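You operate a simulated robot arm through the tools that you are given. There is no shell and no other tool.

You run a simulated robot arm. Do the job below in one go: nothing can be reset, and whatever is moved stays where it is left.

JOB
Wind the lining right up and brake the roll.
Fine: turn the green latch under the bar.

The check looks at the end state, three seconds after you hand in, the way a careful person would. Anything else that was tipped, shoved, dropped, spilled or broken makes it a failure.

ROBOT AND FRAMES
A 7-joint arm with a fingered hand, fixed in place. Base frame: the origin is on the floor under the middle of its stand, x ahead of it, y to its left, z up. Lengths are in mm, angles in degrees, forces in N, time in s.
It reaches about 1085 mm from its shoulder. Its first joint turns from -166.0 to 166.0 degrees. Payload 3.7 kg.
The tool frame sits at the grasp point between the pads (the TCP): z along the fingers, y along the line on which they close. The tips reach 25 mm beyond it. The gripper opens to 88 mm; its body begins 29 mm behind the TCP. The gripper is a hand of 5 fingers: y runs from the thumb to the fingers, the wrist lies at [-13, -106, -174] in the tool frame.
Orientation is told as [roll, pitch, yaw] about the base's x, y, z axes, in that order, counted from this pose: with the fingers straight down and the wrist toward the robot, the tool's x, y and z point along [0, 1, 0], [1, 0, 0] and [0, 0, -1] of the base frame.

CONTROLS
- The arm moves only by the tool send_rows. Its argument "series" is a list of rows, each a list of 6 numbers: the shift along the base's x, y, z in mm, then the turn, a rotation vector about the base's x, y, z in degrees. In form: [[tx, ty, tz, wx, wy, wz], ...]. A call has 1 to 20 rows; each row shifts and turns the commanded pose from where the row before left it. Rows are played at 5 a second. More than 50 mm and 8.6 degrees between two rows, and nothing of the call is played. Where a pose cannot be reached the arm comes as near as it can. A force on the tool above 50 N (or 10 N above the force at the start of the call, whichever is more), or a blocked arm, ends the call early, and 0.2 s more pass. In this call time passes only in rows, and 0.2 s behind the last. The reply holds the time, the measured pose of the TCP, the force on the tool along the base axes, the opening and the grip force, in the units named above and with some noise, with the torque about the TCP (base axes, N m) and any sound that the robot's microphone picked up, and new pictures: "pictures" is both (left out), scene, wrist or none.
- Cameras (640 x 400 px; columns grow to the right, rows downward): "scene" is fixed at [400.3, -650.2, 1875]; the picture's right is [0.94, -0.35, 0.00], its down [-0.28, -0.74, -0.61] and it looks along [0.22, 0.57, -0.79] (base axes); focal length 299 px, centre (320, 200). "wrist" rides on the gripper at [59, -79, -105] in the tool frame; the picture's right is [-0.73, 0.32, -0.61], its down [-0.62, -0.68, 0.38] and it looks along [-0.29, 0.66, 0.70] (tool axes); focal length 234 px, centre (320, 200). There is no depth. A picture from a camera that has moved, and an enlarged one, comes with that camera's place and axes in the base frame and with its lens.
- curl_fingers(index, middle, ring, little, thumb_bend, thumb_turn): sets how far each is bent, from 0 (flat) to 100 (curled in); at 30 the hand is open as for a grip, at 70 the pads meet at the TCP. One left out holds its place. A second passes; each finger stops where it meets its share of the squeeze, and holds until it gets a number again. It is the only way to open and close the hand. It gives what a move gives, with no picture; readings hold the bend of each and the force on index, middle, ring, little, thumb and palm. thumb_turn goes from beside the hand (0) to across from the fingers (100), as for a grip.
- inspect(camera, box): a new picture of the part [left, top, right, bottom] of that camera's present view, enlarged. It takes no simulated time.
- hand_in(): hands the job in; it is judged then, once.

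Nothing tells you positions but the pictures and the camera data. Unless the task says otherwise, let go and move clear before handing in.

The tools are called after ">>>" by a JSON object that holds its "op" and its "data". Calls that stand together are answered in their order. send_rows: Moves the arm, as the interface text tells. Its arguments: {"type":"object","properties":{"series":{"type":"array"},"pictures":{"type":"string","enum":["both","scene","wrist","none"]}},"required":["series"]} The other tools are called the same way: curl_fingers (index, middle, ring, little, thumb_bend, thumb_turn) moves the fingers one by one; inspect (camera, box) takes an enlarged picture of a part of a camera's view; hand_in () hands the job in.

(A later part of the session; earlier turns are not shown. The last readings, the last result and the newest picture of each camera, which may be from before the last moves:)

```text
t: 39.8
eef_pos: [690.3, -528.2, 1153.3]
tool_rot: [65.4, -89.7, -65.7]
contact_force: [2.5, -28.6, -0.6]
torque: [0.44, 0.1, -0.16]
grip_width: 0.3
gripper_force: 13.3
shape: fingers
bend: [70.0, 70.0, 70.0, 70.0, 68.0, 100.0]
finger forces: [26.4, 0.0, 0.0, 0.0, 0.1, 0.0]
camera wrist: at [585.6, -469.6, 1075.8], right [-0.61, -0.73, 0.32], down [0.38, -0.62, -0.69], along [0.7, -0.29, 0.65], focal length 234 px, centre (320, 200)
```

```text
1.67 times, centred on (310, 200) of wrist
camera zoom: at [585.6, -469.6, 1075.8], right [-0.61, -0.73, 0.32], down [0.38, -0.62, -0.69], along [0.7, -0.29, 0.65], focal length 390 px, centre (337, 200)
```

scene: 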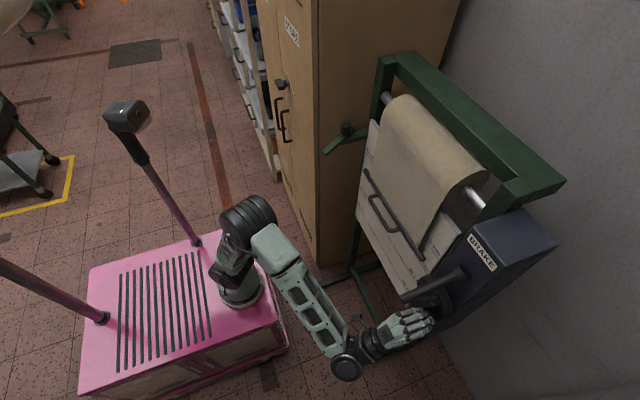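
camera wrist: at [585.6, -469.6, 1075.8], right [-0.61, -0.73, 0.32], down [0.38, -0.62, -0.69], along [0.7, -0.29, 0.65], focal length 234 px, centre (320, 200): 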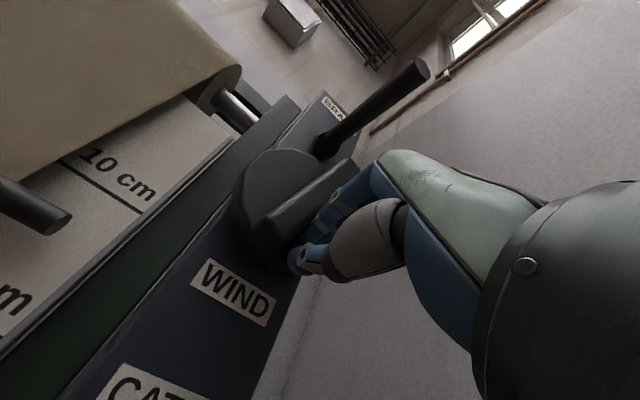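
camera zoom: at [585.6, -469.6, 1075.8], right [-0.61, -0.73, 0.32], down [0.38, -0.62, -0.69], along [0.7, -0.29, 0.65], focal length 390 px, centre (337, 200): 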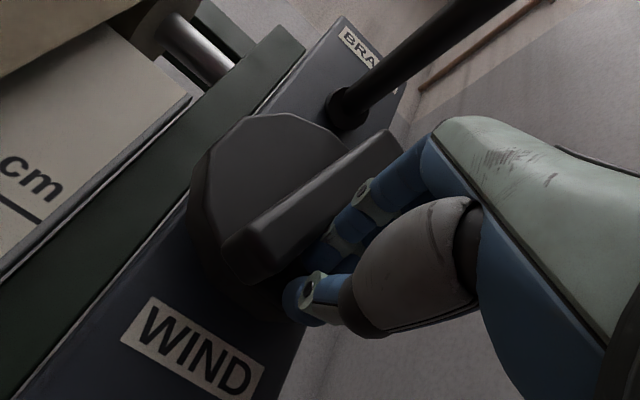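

>>> {"op": "send_rows", "data": {"series": [[0, 3, 0, 0, 0, 0], [0, 3, 0, 0, 0, 0], [0, 3, 0, 0, 0, 0], [0, 3, 0, 0, 0, 0]]}}

>>> {"op": "inspect", "data": {"camera": "scene", "box": [380, 255, 480, 345]}}

>>> {"op": "inspect", "data": {"camera": "scene", "box": [405, 245, 435, 270]}}

```text
t: 40.4
eef_pos: [688.1, -525.8, 1152.6]
tool_rot: [55.9, -89.5, -56.6]
contact_force: [4.8, -32.3, -3.7]
torque: [0.53, 0.13, -0.22]
grip_width: 1.3
gripper_force: 15.5
shape: fingers
bend: [69.0, 70.0, 70.0, 70.0, 68.0, 100.0]
finger forces: [29.9, 0.0, 0.0, 0.1, 0.0, 0.1]
stopped in row 3: the force on the tool passed its limit at 53 N (the readings are from after the stop); the commanded pose is now the measured one
camera wrist: at [584.8, -465.2, 1074.9], right [-0.61, -0.72, 0.32], down [0.37, -0.62, -0.69], along [0.7, -0.3, 0.65], focal length 234 px, centre (320, 200)
```

scene: 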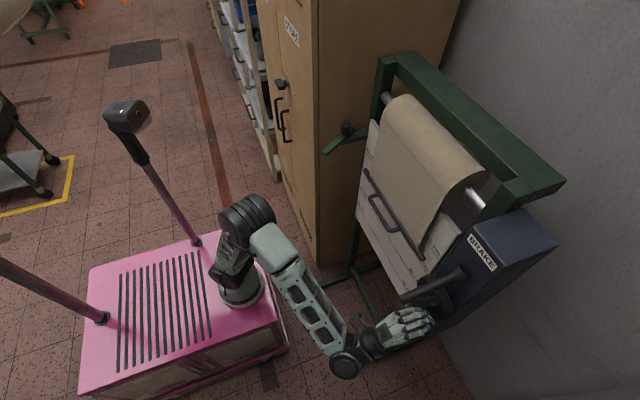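
wrist: 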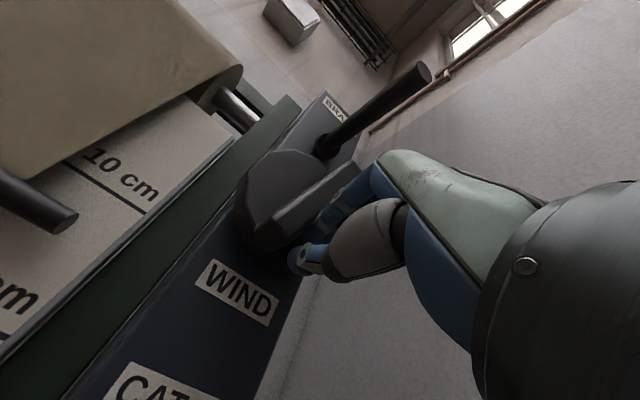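

```text
4.44 times, centred on (430, 300) of scene
camera zoom: at [400.3, -650.2, 1875.0], right [0.94, -0.35, 0.0], down [-0.28, -0.74, -0.61], along [0.22, 0.57, -0.79], focal length 1329 px, centre (-169, -244)
```

zoom: 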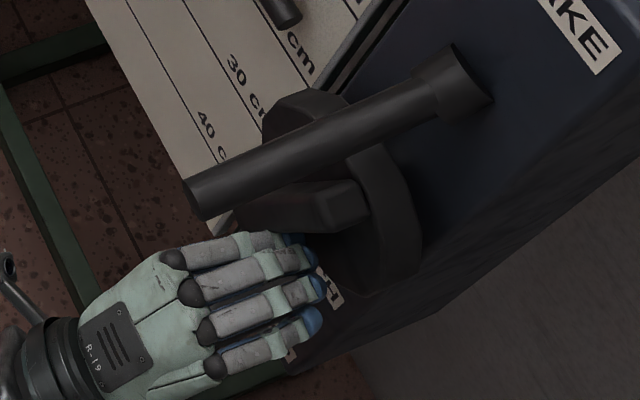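

```text
16.00 times, centred on (420, 258) of scene
camera zoom: at [400.3, -650.2, 1875.0], right [0.94, -0.35, 0.0], down [-0.28, -0.74, -0.61], along [0.22, 0.57, -0.79], focal length 4784 px, centre (-1280, -720)
```

zoom: 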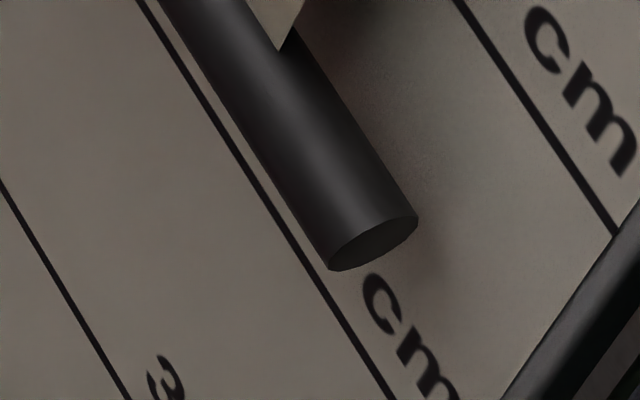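

Under a firm clockwise push the bar rose about 1.5 mm. I'll ease off and see whether it holds.

>>> {"op": "send_rows", "data": {"series": [[0, -10, 0, 0, 0, 0], [0, -10, 0, 0, 0, 0]], "pictures": "none"}}

>>> {"op": "inspect", "data": {"camera": "scene", "box": [405, 245, 435, 270]}}

>>> {"op": "inspect", "data": {"camera": "scene", "box": [410, 270, 470, 320]}}

```text
t: 41.0
eef_pos: [688.6, -540.6, 1154.0]
tool_rot: [56.1, -89.8, -56.1]
contact_force: [0.4, 0.1, 0.6]
torque: [0.0, -0.02, -0.01]
grip_width: 0.6
gripper_force: 0.0
shape: fingers
bend: [70.0, 70.0, 70.0, 70.0, 68.0, 100.0]
finger forces: [0.0, 0.0, 0.0, 0.1, 0.0, 0.0]
```

```text
16.00 times, centred on (420, 258) of scene
camera zoom: at [400.3, -650.2, 1875.0], right [0.94, -0.35, 0.0], down [-0.28, -0.74, -0.61], along [0.22, 0.57, -0.79], focal length 4784 px, centre (-1280, -720)
```

zoom: 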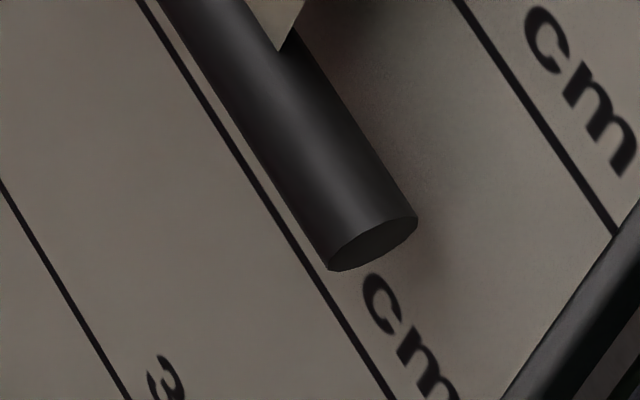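

```text
8.00 times, centred on (440, 295) of scene
camera zoom: at [400.3, -650.2, 1875.0], right [0.94, -0.35, 0.0], down [-0.28, -0.74, -0.61], along [0.22, 0.57, -0.79], focal length 2392 px, centre (-640, -560)
```

zoom: 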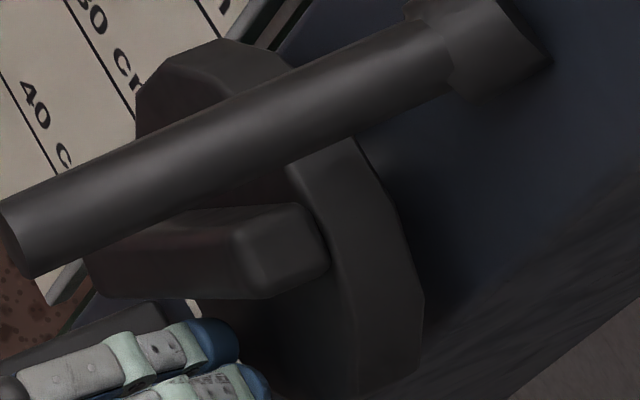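

The 1.5 mm rise held, so clockwise is up, but something still drags heavily on the roll. Before forcing anything I'll study the catch and brake from below.

>>> {"op": "send_rows", "data": {"series": [[-45, -5, 0, 0, 0, 0], [-45, -5, 0, 0, 0, 0], [-38, -5, -20, 0, 0, 0], [0, -6, -45, 0, 0, 0], [0, -6, -45, 0, 0, 0], [0, -6, -45, 0, 0, 0], [0, -6, -45, 0, 0, 0]]}}

>>> {"op": "inspect", "data": {"camera": "wrist", "box": [120, 40, 360, 280]}}

```text
t: 42.6
eef_pos: [561.9, -579.5, 953.5]
tool_rot: [62.0, -89.9, -62.2]
contact_force: [-0.1, 0.0, 0.8]
torque: [0.01, 0.03, 0.01]
grip_width: 0.2
gripper_force: 0.1
shape: fingers
bend: [70.0, 70.0, 70.0, 70.0, 68.0, 100.0]
finger forces: [0.0, 0.0, 0.0, 0.0, 0.0, 0.0]
camera wrist: at [458.5, -519.9, 875.8], right [-0.61, -0.72, 0.32], down [0.38, -0.62, -0.68], along [0.7, -0.29, 0.65], focal length 234 px, centre (320, 200)
```

scene: 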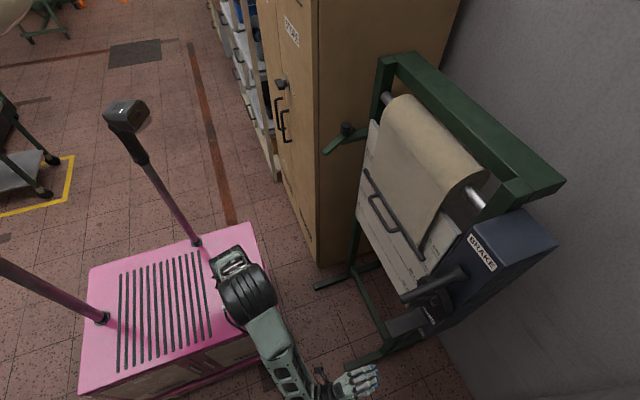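
wrist: 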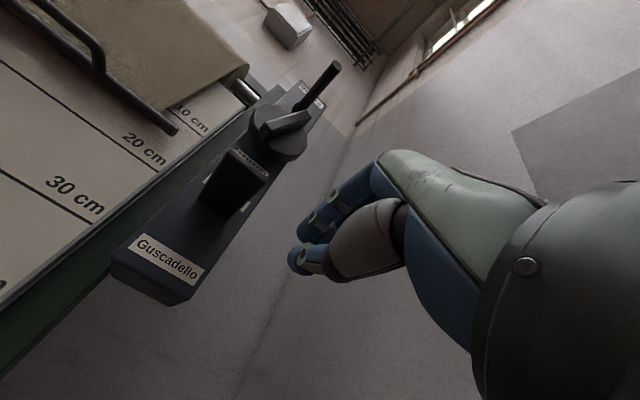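

```text
1.67 times, centred on (240, 160) of wrist
camera zoom: at [458.5, -519.9, 875.8], right [-0.61, -0.72, 0.32], down [0.38, -0.62, -0.68], along [0.7, -0.29, 0.65], focal length 390 px, centre (453, 267)
```

zoom: 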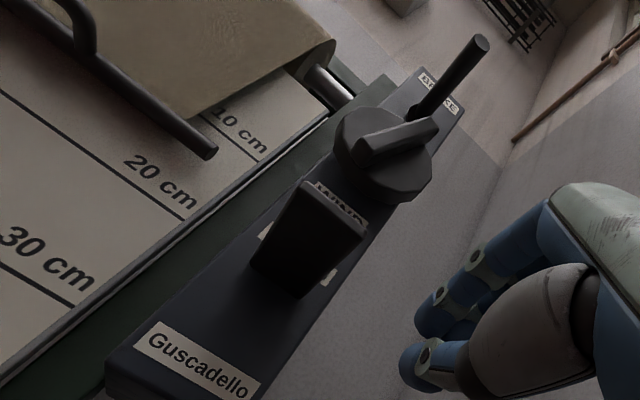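

The catch is a horizontal paddle at about (648..765, -516, 1025); brake rod tip at about (628, -516, 1285). I'll take the brake rod between fingers and thumb from its tip and gently feel which way it is free to move.

>>> {"op": "send_rows", "data": {"series": [[-5, 8, 42, 0, 0, 0], [-5, 8, 42, 0, 0, 0], [0, 8, 42, 0, 0, 0], [0, 8, 42, 0, 0, 0], [0, 8, 42, 0, 0, 0], [0, 8, 42, 0, 0, 0], [0, 8, 42, 0, 0, 0], [0, 8, 40, 0, 0, 0]], "pictures": "none"}}

>>> {"op": "curl_fingers", "data": {"index": 35, "middle": 35, "ring": 35, "little": 35, "thumb_bend": 35}}

>>> {"op": "send_rows", "data": {"series": [[20, 0, 0, 0, 0, 0], [20, 0, 0, 0, 0, 0]]}}

>>> {"op": "inspect", "data": {"camera": "wrist", "box": [180, 60, 440, 320]}}

>>> {"op": "inspect", "data": {"camera": "scene", "box": [360, 220, 500, 340]}}

```text
t: 44.4
eef_pos: [552.0, -519.5, 1287.7]
tool_rot: [60.8, -89.5, -60.9]
contact_force: [0.1, 0.1, 0.0]
torque: [0.01, 0.0, 0.04]
grip_width: 0.6
gripper_force: 0.1
shape: fingers
bend: [70.0, 70.0, 70.0, 70.0, 68.0, 100.0]
finger forces: [0.0, 0.0, 0.0, 0.0, 0.0, 0.1]
```

```text
t: 45.4
eef_pos: [551.7, -518.2, 1288.5]
tool_rot: [56.2, -89.8, -56.5]
contact_force: [-0.2, -0.5, 0.0]
torque: [0.01, -0.03, 0.03]
grip_width: 74.2
gripper_force: 0.0
shape: fingers
bend: [35.0, 35.0, 35.0, 35.0, 35.0, 96.0]
finger forces: [0.1, 0.1, 0.1, 0.1, 0.0, 0.1]
```

```text
t: 46.0
eef_pos: [589.9, -520.0, 1288.8]
tool_rot: [57.0, -89.7, -57.2]
contact_force: [-0.2, -0.3, -0.2]
torque: [-0.03, -0.01, 0.01]
grip_width: 74.1
gripper_force: 0.0
shape: fingers
bend: [35.0, 35.0, 35.0, 35.0, 35.0, 96.0]
finger forces: [0.0, 0.1, 0.1, 0.0, 0.1, 0.0]
camera wrist: at [486.1, -459.5, 1209.4], right [-0.61, -0.72, 0.32], down [0.38, -0.62, -0.68], along [0.7, -0.3, 0.65], focal length 234 px, centre (320, 200)
```

scene: 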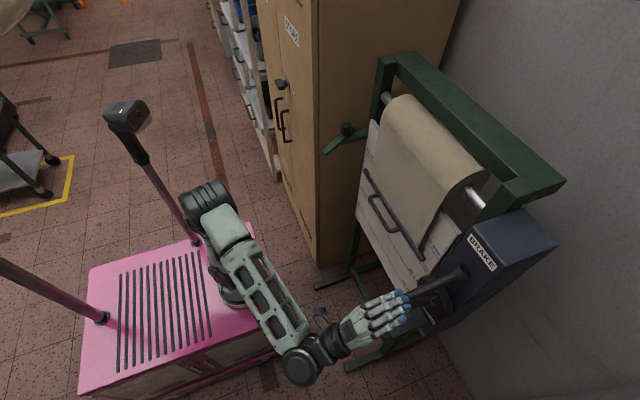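
wrist: 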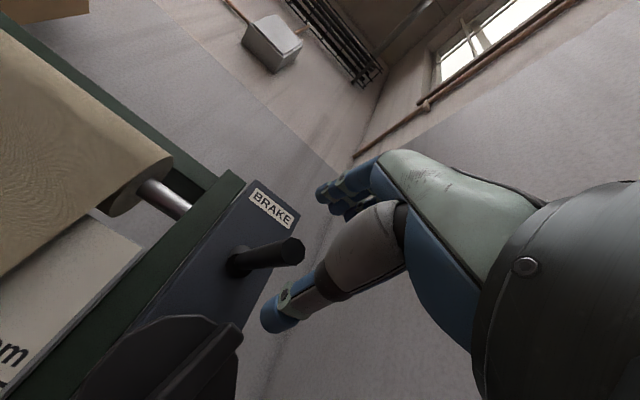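

```text
1.54 times, centred on (310, 190) of wrist
camera zoom: at [486.1, -459.5, 1209.4], right [-0.61, -0.72, 0.32], down [0.38, -0.62, -0.68], along [0.7, -0.3, 0.65], focal length 360 px, centre (335, 215)
```

zoom: 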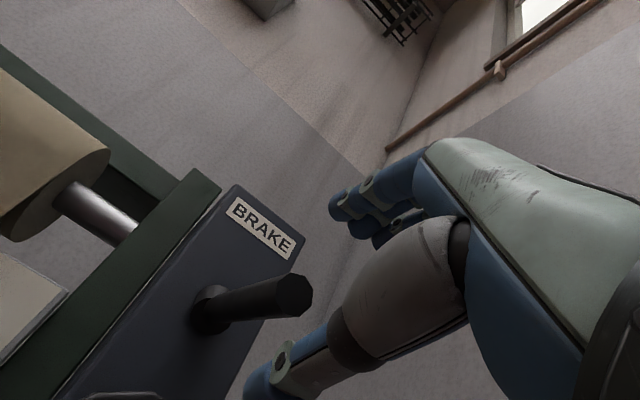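

```text
3.33 times, centred on (430, 280) of scene
camera zoom: at [400.3, -650.2, 1875.0], right [0.94, -0.35, 0.0], down [-0.28, -0.74, -0.61], along [0.22, 0.57, -0.79], focal length 997 px, centre (-47, -67)
```

zoom: 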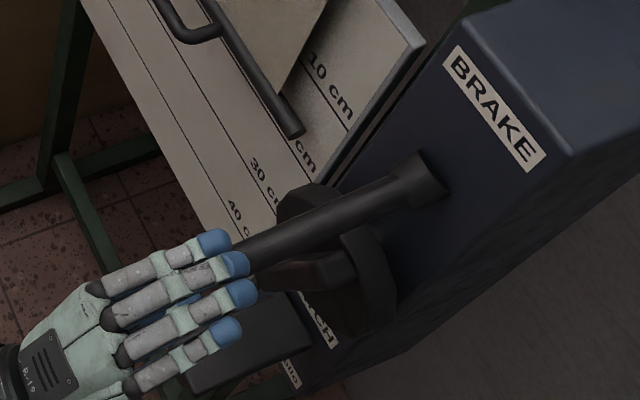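

>>> {"op": "send_rows", "data": {"series": [[20, 1, 0, 0, 0, 0], [20, 1, 0, 0, 0, 0], [15, 1, 0, 0, 0, 0], [8, 0, 0, 0, 0, 0]]}}

>>> {"op": "curl_fingers", "data": {"index": 68, "middle": 68, "ring": 68, "little": 68, "thumb_bend": 68}}

>>> {"op": "inspect", "data": {"camera": "wrist", "box": [120, 60, 440, 320]}}

>>> {"op": "inspect", "data": {"camera": "scene", "box": [360, 220, 500, 340]}}

```text
t: 47.0
eef_pos: [654.0, -514.0, 1287.8]
tool_rot: [55.6, -89.7, -55.6]
contact_force: [0.6, -0.6, -0.5]
torque: [-0.04, 0.0, 0.02]
grip_width: 73.9
gripper_force: 0.1
shape: fingers
bend: [35.0, 35.0, 35.0, 35.0, 35.0, 96.0]
finger forces: [0.0, 0.1, 0.0, 0.0, 0.0, 0.1]
camera wrist: at [550.5, -455.3, 1209.5], right [-0.61, -0.72, 0.32], down [0.38, -0.62, -0.68], along [0.7, -0.3, 0.65], focal length 234 px, centre (320, 200)
```

scene: 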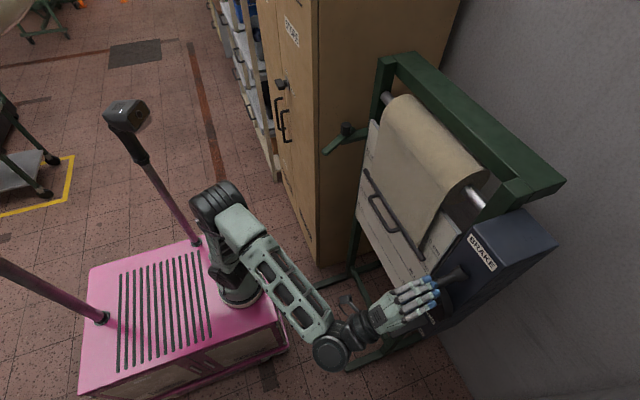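
wrist: 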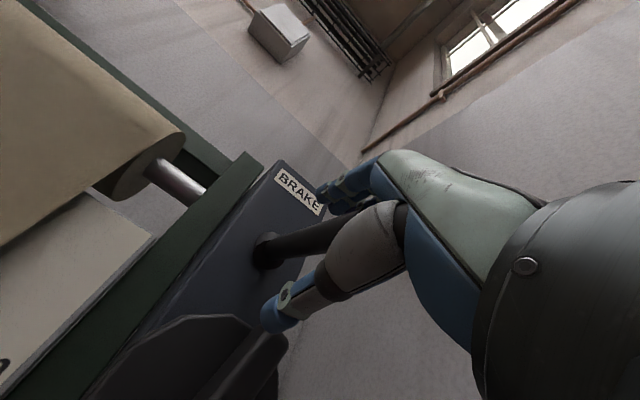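

```text
t: 48.0
eef_pos: [653.0, -512.7, 1288.0]
tool_rot: [61.1, -89.8, -61.4]
contact_force: [0.0, -0.6, 10.4]
torque: [-0.02, -0.24, -0.03]
grip_width: 13.0
gripper_force: 5.9
shape: fingers
bend: [60.0, 62.0, 68.0, 68.0, 67.0, 100.0]
finger forces: [5.1, 5.7, 0.1, 0.0, 0.7, 0.0]
```

```text
1.54 times, centred on (280, 190) of wrist
camera zoom: at [550.1, -455.1, 1209.9], right [-0.61, -0.72, 0.32], down [0.38, -0.62, -0.68], along [0.7, -0.29, 0.65], focal length 360 px, centre (382, 215)
```

zoom: 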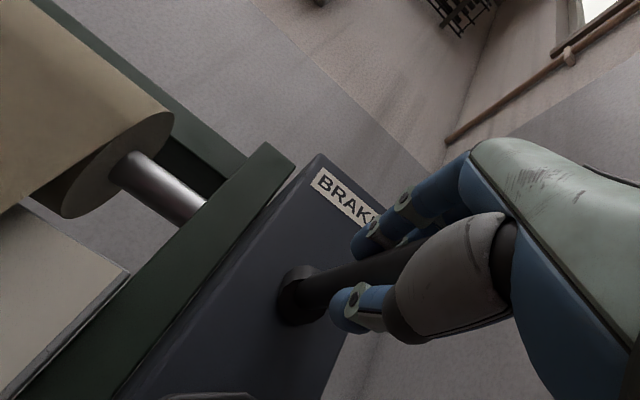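

```text
3.33 times, centred on (430, 280) of scene
camera zoom: at [400.3, -650.2, 1875.0], right [0.94, -0.35, 0.0], down [-0.28, -0.74, -0.61], along [0.22, 0.57, -0.79], focal length 997 px, centre (-47, -67)
```

zoom: 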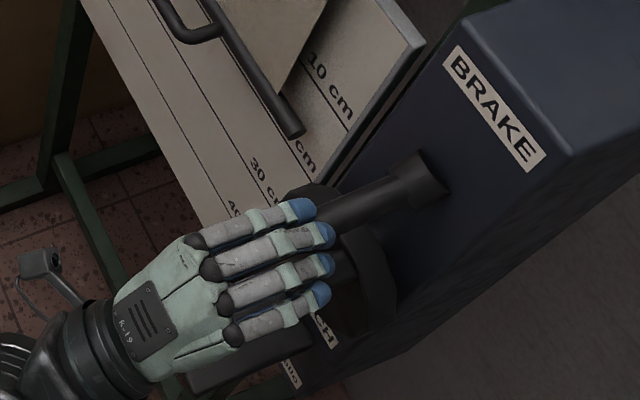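

The rod is held between index/middle and thumb. I'll nudge it up a little, then down, and read the force.

>>> {"op": "curl_fingers", "data": {"thumb_bend": 76}}

>>> {"op": "send_rows", "data": {"series": [[0, 0, 4, 0, 0, 0], [0, 0, 4, 0, 0, 0], [0, 0, 4, 0, 0, 0]]}}

>>> {"op": "inspect", "data": {"camera": "wrist", "box": [120, 60, 440, 320]}}

```text
t: 49.0
eef_pos: [654.7, -514.4, 1288.2]
tool_rot: [55.4, -89.7, -55.7]
contact_force: [0.1, -0.2, 5.5]
torque: [-0.03, -0.18, -0.02]
grip_width: 11.3
gripper_force: 8.7
shape: fingers
bend: [59.0, 61.0, 68.0, 68.0, 70.0, 100.0]
finger forces: [5.5, 5.6, 0.1, 0.0, 6.2, 0.0]
```

```text
t: 49.8
eef_pos: [654.2, -514.7, 1299.0]
tool_rot: [54.2, -89.6, -54.4]
contact_force: [-5.2, 1.4, -3.9]
torque: [-0.02, 0.1, 0.03]
grip_width: 10.4
gripper_force: 7.9
shape: fingers
bend: [62.0, 64.0, 68.0, 68.0, 69.0, 99.0]
finger forces: [3.4, 3.4, 0.0, 0.0, 9.3, 0.1]
camera wrist: at [550.1, -455.2, 1221.3], right [-0.61, -0.72, 0.32], down [0.38, -0.62, -0.69], along [0.7, -0.3, 0.65], focal length 234 px, centre (320, 200)
```

scene: 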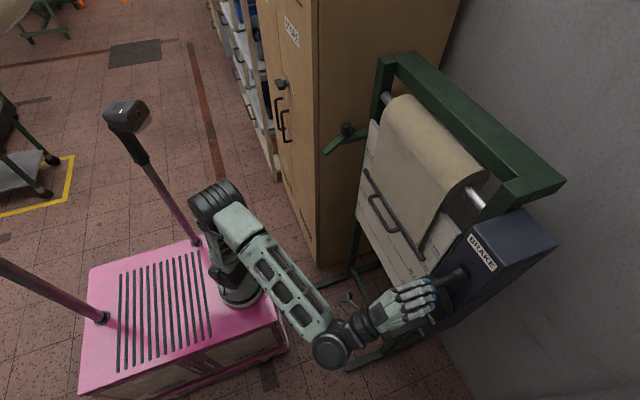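
wrist: 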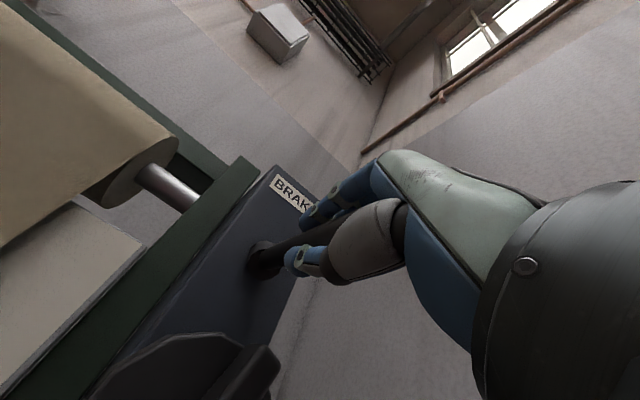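

```text
1.54 times, centred on (280, 190) of wrist
camera zoom: at [550.1, -455.2, 1221.3], right [-0.61, -0.72, 0.32], down [0.38, -0.62, -0.69], along [0.7, -0.3, 0.65], focal length 360 px, centre (382, 215)
```

zoom: 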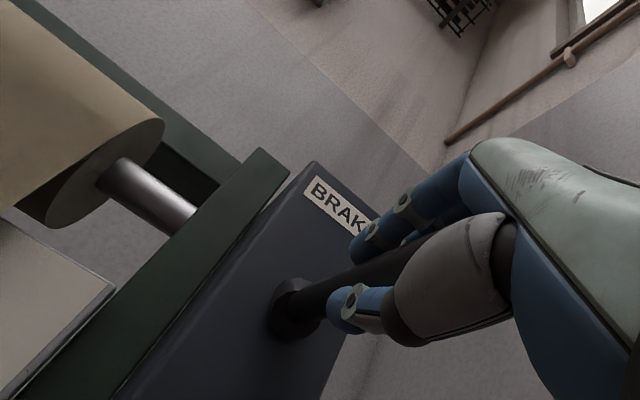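

>>> {"op": "inspect", "data": {"camera": "scene", "box": [405, 245, 435, 270]}}

>>> {"op": "inspect", "data": {"camera": "scene", "box": [420, 240, 500, 320]}}

```text
16.00 times, centred on (420, 258) of scene
camera zoom: at [400.3, -650.2, 1875.0], right [0.94, -0.35, 0.0], down [-0.28, -0.74, -0.61], along [0.22, 0.57, -0.79], focal length 4784 px, centre (-1280, -720)
```

zoom: 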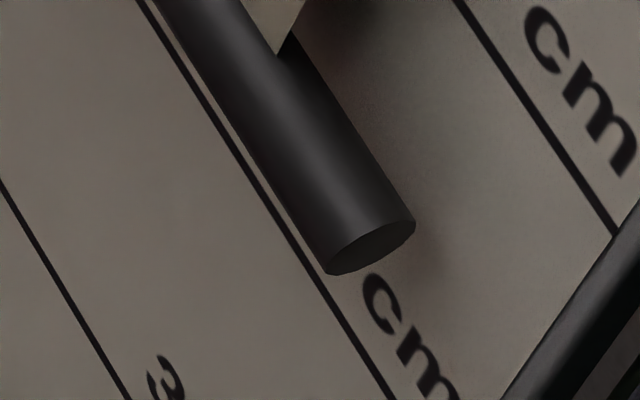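

```text
5.00 times, centred on (460, 280) of scene
camera zoom: at [400.3, -650.2, 1875.0], right [0.94, -0.35, 0.0], down [-0.28, -0.74, -0.61], along [0.22, 0.57, -0.79], focal length 1495 px, centre (-380, -200)
```

zoom: 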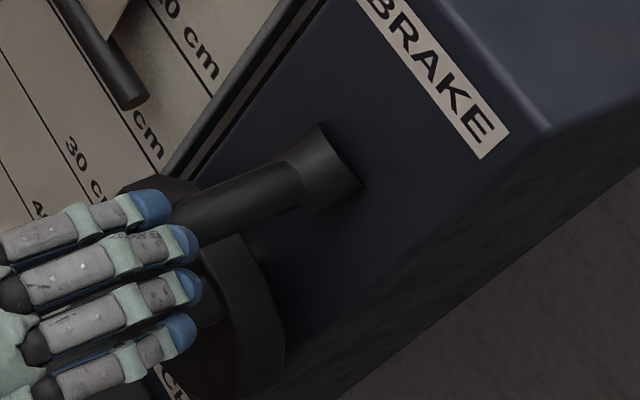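

The lever moves up freely with only a few newtons, and the bar settled back 1.5 mm onto whatever holds it, so it seems the brake was partly on. I'll raise the lever further in small steps, watching the bar.

>>> {"op": "send_rows", "data": {"series": [[0, 0, 5, 0, 2.5, 0], [0, 0, 5, 0, 2.5, 0], [1, 0, 5, 0, 2.5, 0]]}}

>>> {"op": "inspect", "data": {"camera": "scene", "box": [405, 245, 435, 270]}}

>>> {"op": "inspect", "data": {"camera": "scene", "box": [420, 240, 500, 320]}}

>>> {"op": "inspect", "data": {"camera": "wrist", "box": [120, 60, 440, 320]}}

```text
t: 50.6
eef_pos: [654.5, -514.1, 1315.5]
tool_rot: [1.7, -82.4, -2.0]
contact_force: [-9.9, -2.1, 0.0]
torque: [0.01, 0.04, -0.03]
grip_width: 9.7
gripper_force: 8.5
shape: fingers
bend: [63.0, 64.0, 68.0, 68.0, 69.0, 99.0]
finger forces: [3.5, 5.2, 0.1, 0.1, 8.9, 0.0]
camera wrist: at [541.3, -454.5, 1252.0], right [-0.56, -0.72, 0.4], down [0.29, -0.62, -0.73], along [0.78, -0.3, 0.56], focal length 234 px, centre (320, 200)
```

scene: 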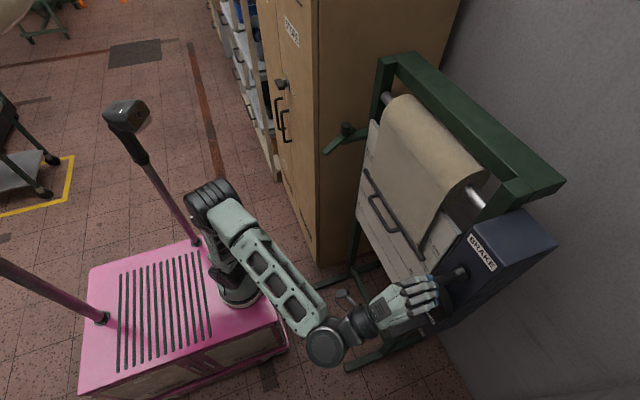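
wrist: 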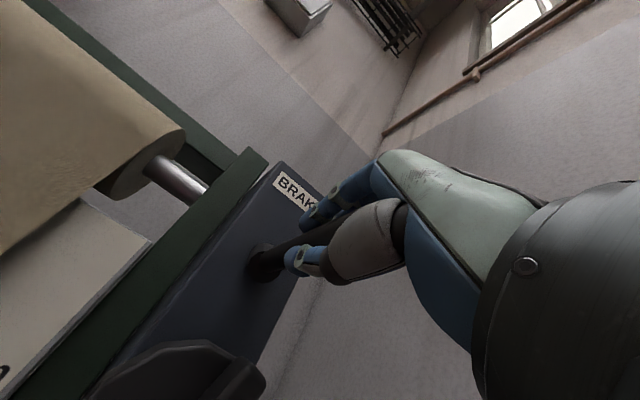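

```text
16.00 times, centred on (420, 258) of scene
camera zoom: at [400.3, -650.2, 1875.0], right [0.94, -0.35, 0.0], down [-0.28, -0.74, -0.61], along [0.22, 0.57, -0.79], focal length 4784 px, centre (-1280, -720)
```

zoom: 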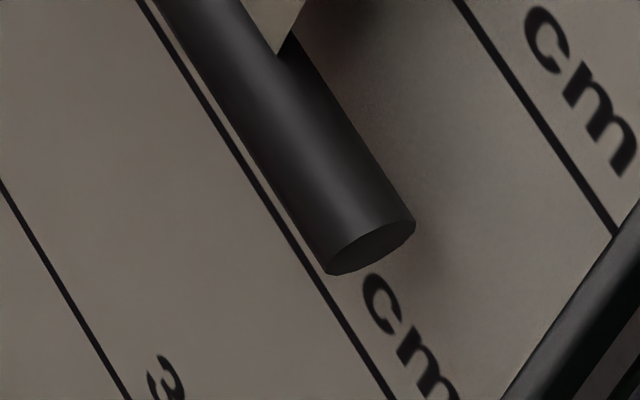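

```text
5.00 times, centred on (460, 280) of scene
camera zoom: at [400.3, -650.2, 1875.0], right [0.94, -0.35, 0.0], down [-0.28, -0.74, -0.61], along [0.22, 0.57, -0.79], focal length 1495 px, centre (-380, -200)
```

zoom: 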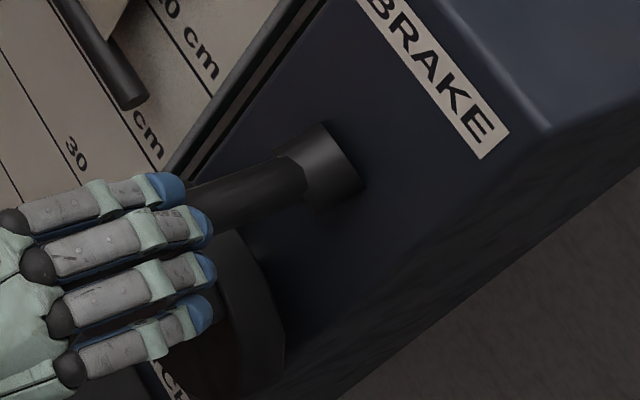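

```text
1.54 times, centred on (280, 190) of wrist
camera zoom: at [541.3, -454.5, 1252.0], right [-0.56, -0.72, 0.4], down [0.29, -0.62, -0.73], along [0.78, -0.3, 0.56], focal length 360 px, centre (382, 215)
```

zoom: 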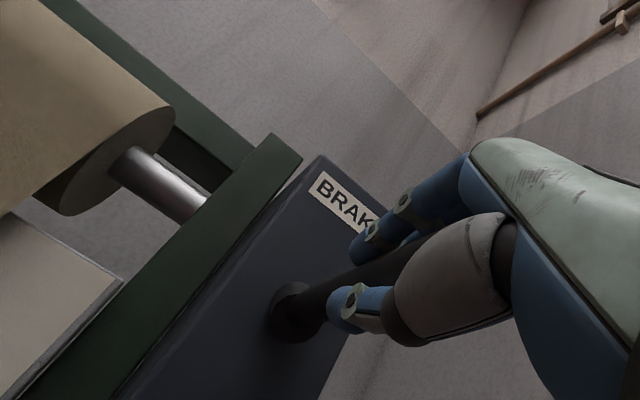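

>>> {"op": "send_rows", "data": {"series": [[1, 0, 5, 0, 2.8, 0], [1, 0, 5, 0, 2.8, 0], [1, 0, 5, 0, 2.8, 0], [2, 0, 5, 0, 2.8, 0]]}}

>>> {"op": "inspect", "data": {"camera": "scene", "box": [405, 245, 435, 270]}}

>>> {"op": "inspect", "data": {"camera": "wrist", "box": [120, 60, 440, 320]}}

```text
t: 51.6
eef_pos: [659.7, -512.2, 1336.7]
tool_rot: [0.4, -71.1, -0.6]
contact_force: [-12.6, -1.5, 1.9]
torque: [-0.03, 0.03, -0.06]
grip_width: 8.6
gripper_force: 9.7
shape: fingers
bend: [64.0, 64.0, 68.0, 68.0, 69.0, 99.0]
finger forces: [3.2, 6.3, 0.1, 0.1, 9.4, 0.0]
camera wrist: at [536.1, -454.0, 1295.4], right [-0.47, -0.72, 0.5], down [0.14, -0.62, -0.77], along [0.87, -0.3, 0.4], focal length 234 px, centre (320, 200)
```

scene: 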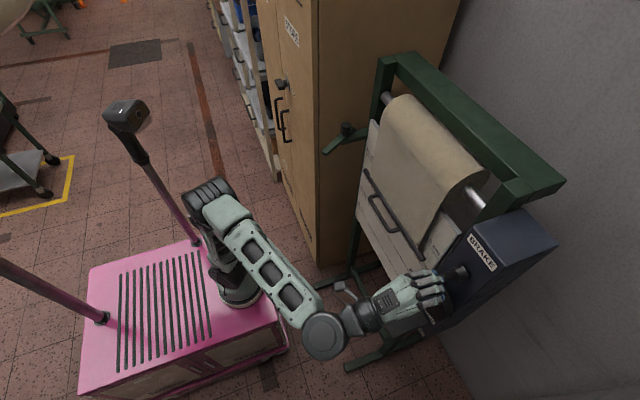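
wrist: 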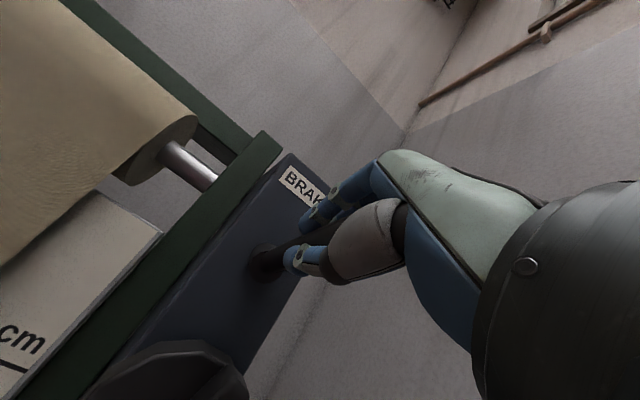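

```text
16.00 times, centred on (420, 258) of scene
camera zoom: at [400.3, -650.2, 1875.0], right [0.94, -0.35, 0.0], down [-0.28, -0.74, -0.61], along [0.22, 0.57, -0.79], focal length 4784 px, centre (-1280, -720)
```

zoom: 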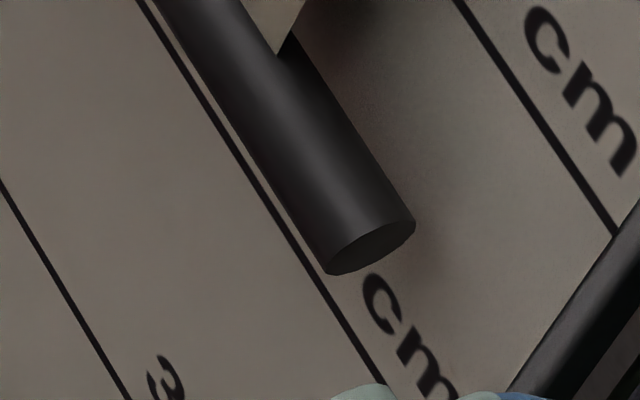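

```text
1.54 times, centred on (280, 190) of wrist
camera zoom: at [536.1, -454.0, 1295.4], right [-0.47, -0.72, 0.5], down [0.14, -0.62, -0.77], along [0.87, -0.3, 0.4], focal length 360 px, centre (382, 215)
```

zoom: 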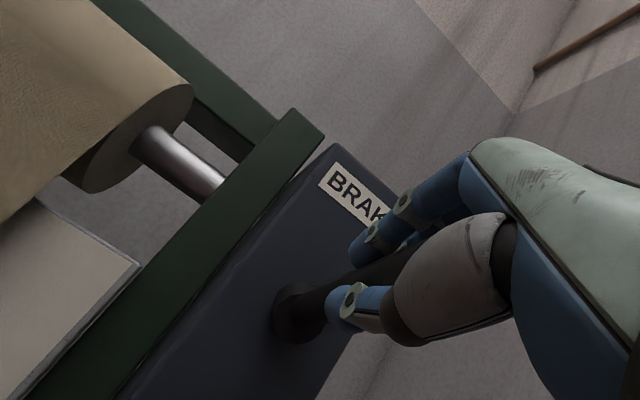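

>>> {"op": "send_rows", "data": {"series": [[2, 0, 5, 0, 2.8, 0], [2, 0, 5, 0, 2.8, 0], [2, 0, 5, 0, 2.8, 0], [3, 0, 5, 0, 2.8, 0]]}}

>>> {"op": "inspect", "data": {"camera": "scene", "box": [405, 245, 435, 270]}}

>>> {"op": "inspect", "data": {"camera": "wrist", "box": [120, 60, 440, 320]}}

```text
t: 52.6
eef_pos: [668.5, -512.2, 1355.5]
tool_rot: [0.3, -59.9, -0.5]
contact_force: [-10.4, 0.2, 2.7]
torque: [-0.03, -0.03, 0.02]
grip_width: 7.5
gripper_force: 9.0
shape: fingers
bend: [64.0, 64.0, 68.0, 68.0, 69.0, 98.0]
finger forces: [3.0, 5.7, 0.1, 0.1, 8.7, 0.0]
camera wrist: at [539.2, -453.6, 1340.7], right [-0.37, -0.72, 0.58], down [-0.01, -0.62, -0.78], along [0.93, -0.3, 0.22], focal length 234 px, centre (320, 200)
```

scene: 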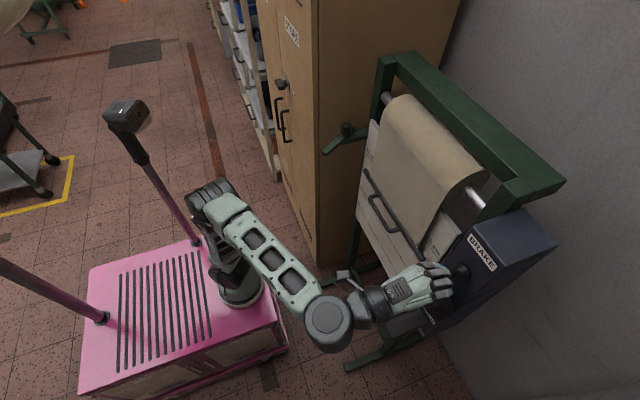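
wrist: 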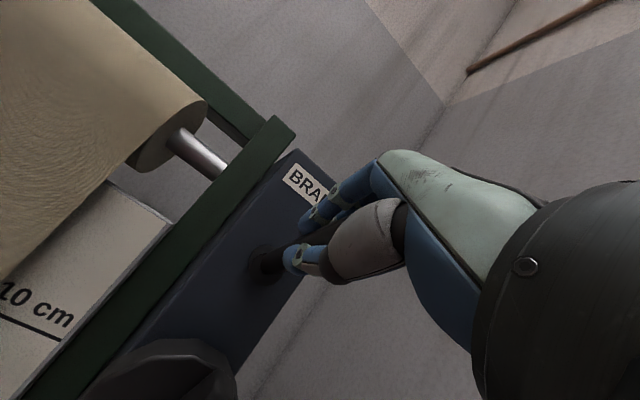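

```text
16.00 times, centred on (420, 258) of scene
camera zoom: at [400.3, -650.2, 1875.0], right [0.94, -0.35, 0.0], down [-0.28, -0.74, -0.61], along [0.22, 0.57, -0.79], focal length 4784 px, centre (-1280, -720)
```

zoom: 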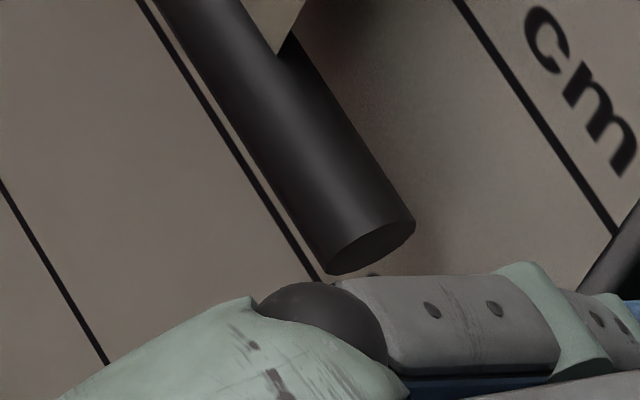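

```text
1.54 times, centred on (280, 190) of wrist
camera zoom: at [539.2, -453.6, 1340.7], right [-0.37, -0.72, 0.58], down [-0.01, -0.62, -0.78], along [0.93, -0.3, 0.22], focal length 360 px, centre (382, 215)
```

zoom: 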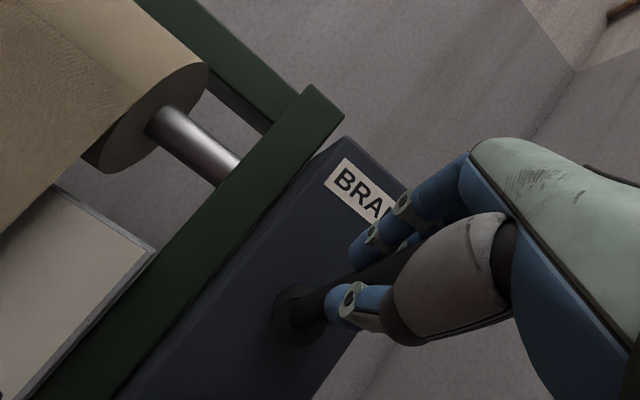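

>>> {"op": "send_rows", "data": {"series": [[3, 0, 5, 0, 3, 0], [3, 0, 4, 0, 3, 0], [3, 0, 4, 0, 3, 0], [3, 0, 4, 0, 3, 0], [3, 0, 4, 0, 3, 0]]}}

>>> {"op": "inspect", "data": {"camera": "scene", "box": [350, 160, 500, 320]}}

>>> {"op": "inspect", "data": {"camera": "wrist", "box": [120, 60, 440, 320]}}

```text
t: 53.7
eef_pos: [680.1, -515.9, 1371.0]
tool_rot: [0.1, -46.5, -0.3]
contact_force: [-25.4, 20.5, -26.1]
torque: [-0.35, -1.53, -0.54]
grip_width: 8.2
gripper_force: 22.6
shape: fingers
bend: [66.0, 66.0, 68.0, 68.0, 72.0, 95.0]
finger forces: [1.8, 1.6, 0.0, 0.1, 40.6, 0.0]
stopped in row 5: the force on the tool passed its limit at 58 N (the readings are from after the stop); the commanded pose is now the measured one
camera wrist: at [551.1, -455.2, 1386.3], right [-0.22, -0.73, 0.65], down [-0.2, -0.62, -0.76], along [0.96, -0.29, -0.01], focal length 234 px, centre (320, 200)
```

scene: 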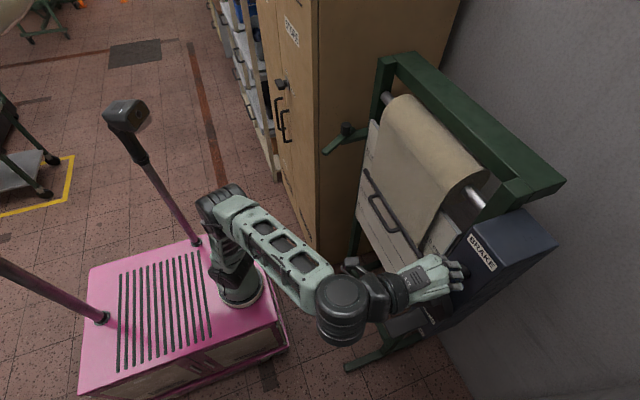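
wrist: 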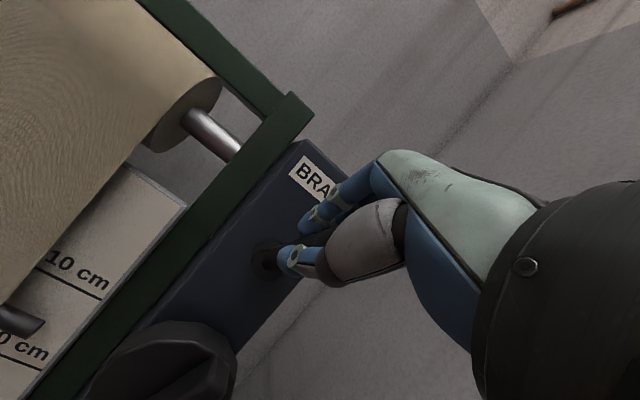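

```text
2.50 times, centred on (425, 240) of scene
camera zoom: at [400.3, -650.2, 1875.0], right [0.94, -0.35, 0.0], down [-0.28, -0.74, -0.61], along [0.22, 0.57, -0.79], focal length 748 px, centre (58, 100)
```

zoom: 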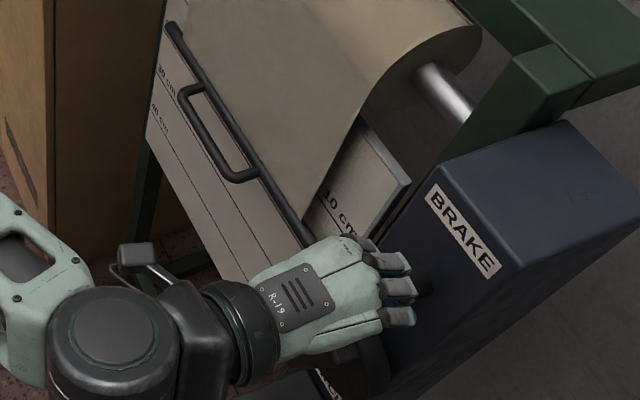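

```text
1.54 times, centred on (280, 190) of wrist
camera zoom: at [551.1, -455.2, 1386.3], right [-0.22, -0.73, 0.65], down [-0.2, -0.62, -0.76], along [0.96, -0.29, -0.01], focal length 360 px, centre (382, 215)
```

zoom: 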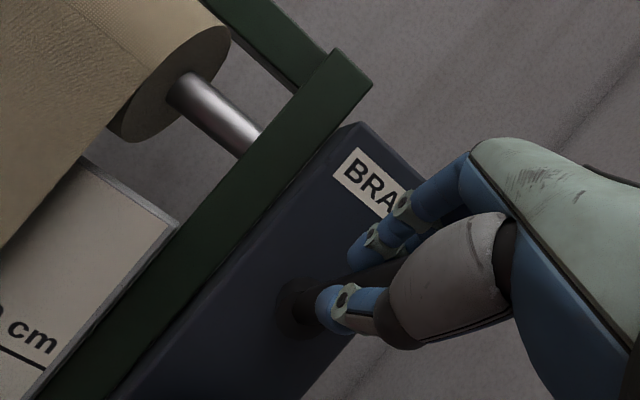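

The lever came up to a stop at roughly 38° above level with the bar not moving. I'll let go, withdraw along the rod and see where everything stays.

>>> {"op": "curl_fingers", "data": {"index": 35, "middle": 35, "ring": 35, "little": 35, "thumb_bend": 35}}

>>> {"op": "send_rows", "data": {"series": [[-15, 0, 14, 0, 0, 0], [-20, 0, 19, 0, 0, 0], [-30, 0, 28, 0, 0, 0], [-30, 0, 28, 0, 0, 0]]}}

>>> {"op": "inspect", "data": {"camera": "scene", "box": [400, 220, 500, 320]}}

>>> {"op": "inspect", "data": {"camera": "wrist", "box": [120, 100, 440, 360]}}

```text
t: 54.7
eef_pos: [682.1, -513.9, 1371.9]
tool_rot: [0.0, -46.5, -0.3]
contact_force: [-14.8, 12.1, -5.1]
torque: [-0.18, -0.53, -0.45]
grip_width: 76.7
gripper_force: 9.4
shape: fingers
bend: [35.0, 35.0, 35.0, 35.0, 35.0, 94.0]
finger forces: [0.0, 0.1, 0.0, 0.0, 19.0, 0.0]
```

```text
t: 55.7
eef_pos: [588.0, -514.8, 1459.6]
tool_rot: [0.2, -46.4, -0.3]
contact_force: [0.0, -0.4, -0.3]
torque: [0.0, -0.01, 0.03]
grip_width: 74.3
gripper_force: 0.0
shape: fingers
bend: [35.0, 35.0, 35.0, 35.0, 35.0, 96.0]
finger forces: [0.0, 0.0, 0.1, 0.0, 0.0, 0.0]
camera wrist: at [457.8, -456.2, 1476.0], right [-0.22, -0.73, 0.65], down [-0.19, -0.62, -0.76], along [0.96, -0.29, 0.0], focal length 234 px, centre (320, 200)
```

scene: 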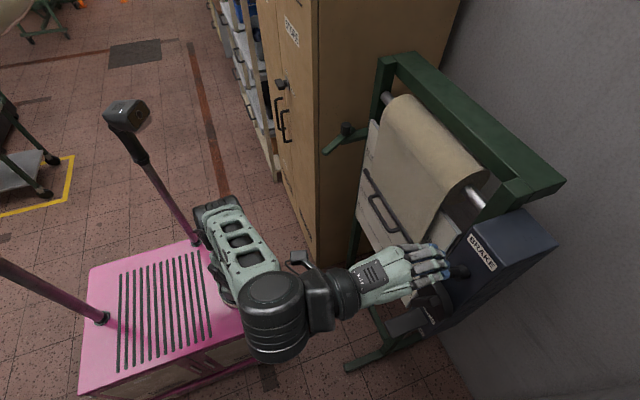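
wrist: 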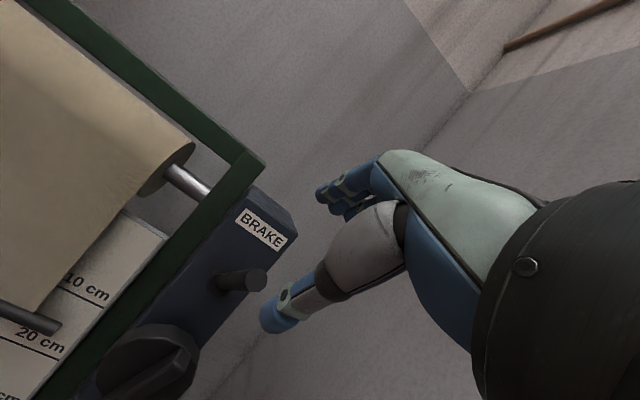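

```text
4.00 times, centred on (450, 270) of scene
camera zoom: at [400.3, -650.2, 1875.0], right [0.94, -0.35, 0.0], down [-0.28, -0.74, -0.61], along [0.22, 0.57, -0.79], focal length 1196 px, centre (-200, -80)
```

zoom: 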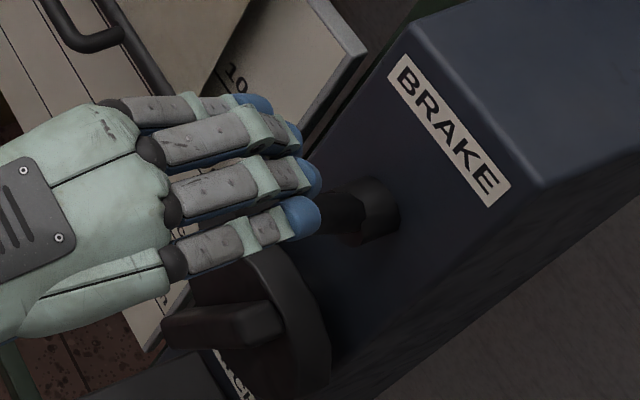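

```text
1.54 times, centred on (280, 230) of wrist
camera zoom: at [457.8, -456.2, 1476.0], right [-0.22, -0.73, 0.65], down [-0.19, -0.62, -0.76], along [0.96, -0.29, 0.0], focal length 360 px, centre (382, 154)
```

zoom: 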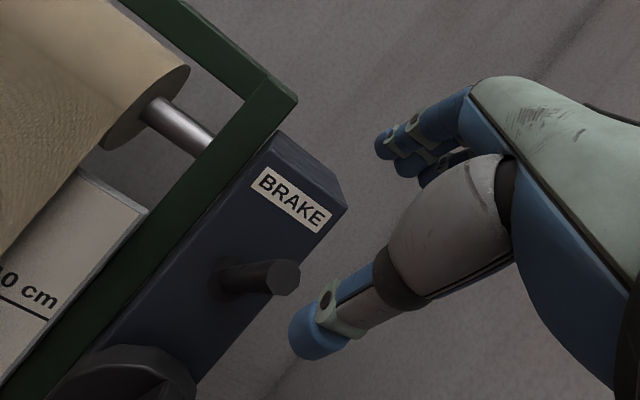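

The brake lever stays up at about +37°. Now I'll go back to the WIND grip and test clockwise again.

>>> {"op": "send_rows", "data": {"series": [[-14, 0, -38, 0, -6.2, 0], [-14, 0, -38, 0, -6.2, 0], [-14, 0, -38, 0, -6.2, 0], [-14, 0, -38, 0, -6.2, 0], [-14, 0, -38, 0, -6.2, 0], [-14, 0, -38, 0, -6.2, 0], [0, 0, -39, 0, -6.4, 0], [0, 0, 0, 8, 0, 0], [0, 0, 0, 8, 0, 0], [0, 0, 0, 8, 0, 0], [0, 0, 0, 8, 0, 0], [0, 0, 0, 8, 0, 0], [0, 0, 0, 8, 0, 0], [0, 0, 0, 8, 0, 0], [0, 0, 0, 8, 0, 0], [0, 0, 0, 8, 0, 0], [0, 0, 0, 8, 0, 0], [0, 0, 0, 8, 0, 0], [0, 0, 0, 8, 0, 0], [0, 0, 0, 8, 0, 0]]}}

>>> {"op": "inspect", "data": {"camera": "scene", "box": [405, 245, 435, 270]}}

>>> {"op": "inspect", "data": {"camera": "scene", "box": [380, 255, 480, 345]}}

```text
t: 59.9
eef_pos: [503.6, -514.8, 1194.1]
tool_rot: [89.8, 14.3, -90.2]
contact_force: [0.8, 0.0, -0.8]
torque: [0.0, -0.02, 0.01]
grip_width: 74.5
gripper_force: 0.0
shape: fingers
bend: [35.0, 35.0, 35.0, 35.0, 35.0, 96.0]
finger forces: [0.1, 0.0, 0.0, 0.1, 0.1, 0.0]
camera wrist: at [399.9, -452.6, 1270.2], right [-0.61, -0.13, -0.78], down [0.38, 0.81, -0.44], along [0.69, -0.57, -0.45], focal length 234 px, centre (320, 200)
```

scene: 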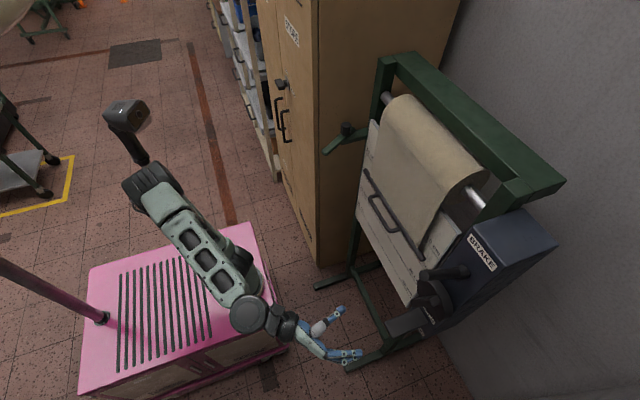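
wrist: 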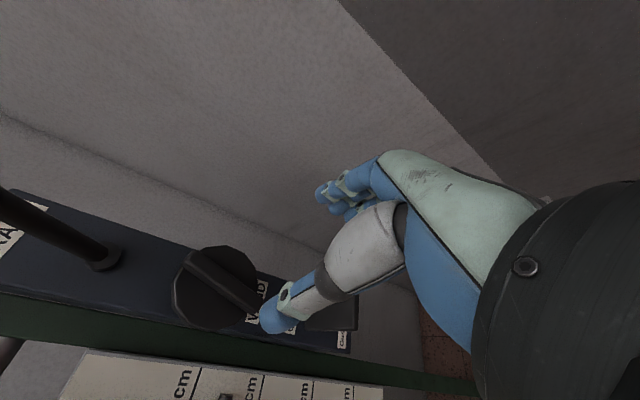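

```text
16.00 times, centred on (420, 258) of scene
camera zoom: at [400.3, -650.2, 1875.0], right [0.94, -0.35, 0.0], down [-0.28, -0.74, -0.61], along [0.22, 0.57, -0.79], focal length 4784 px, centre (-1280, -720)
```

zoom: 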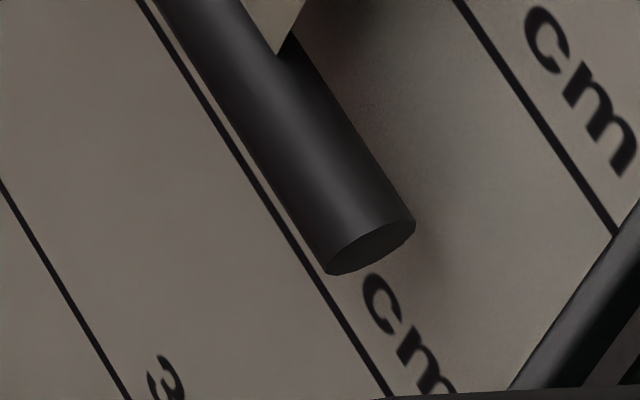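

```text
4.44 times, centred on (430, 300) of scene
camera zoom: at [400.3, -650.2, 1875.0], right [0.94, -0.35, 0.0], down [-0.28, -0.74, -0.61], along [0.22, 0.57, -0.79], focal length 1329 px, centre (-169, -244)
```

zoom: 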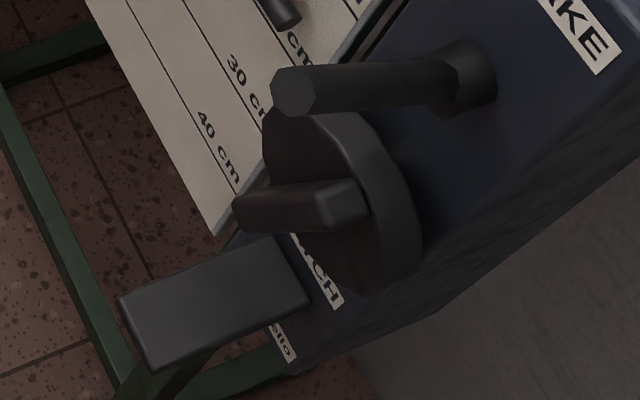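

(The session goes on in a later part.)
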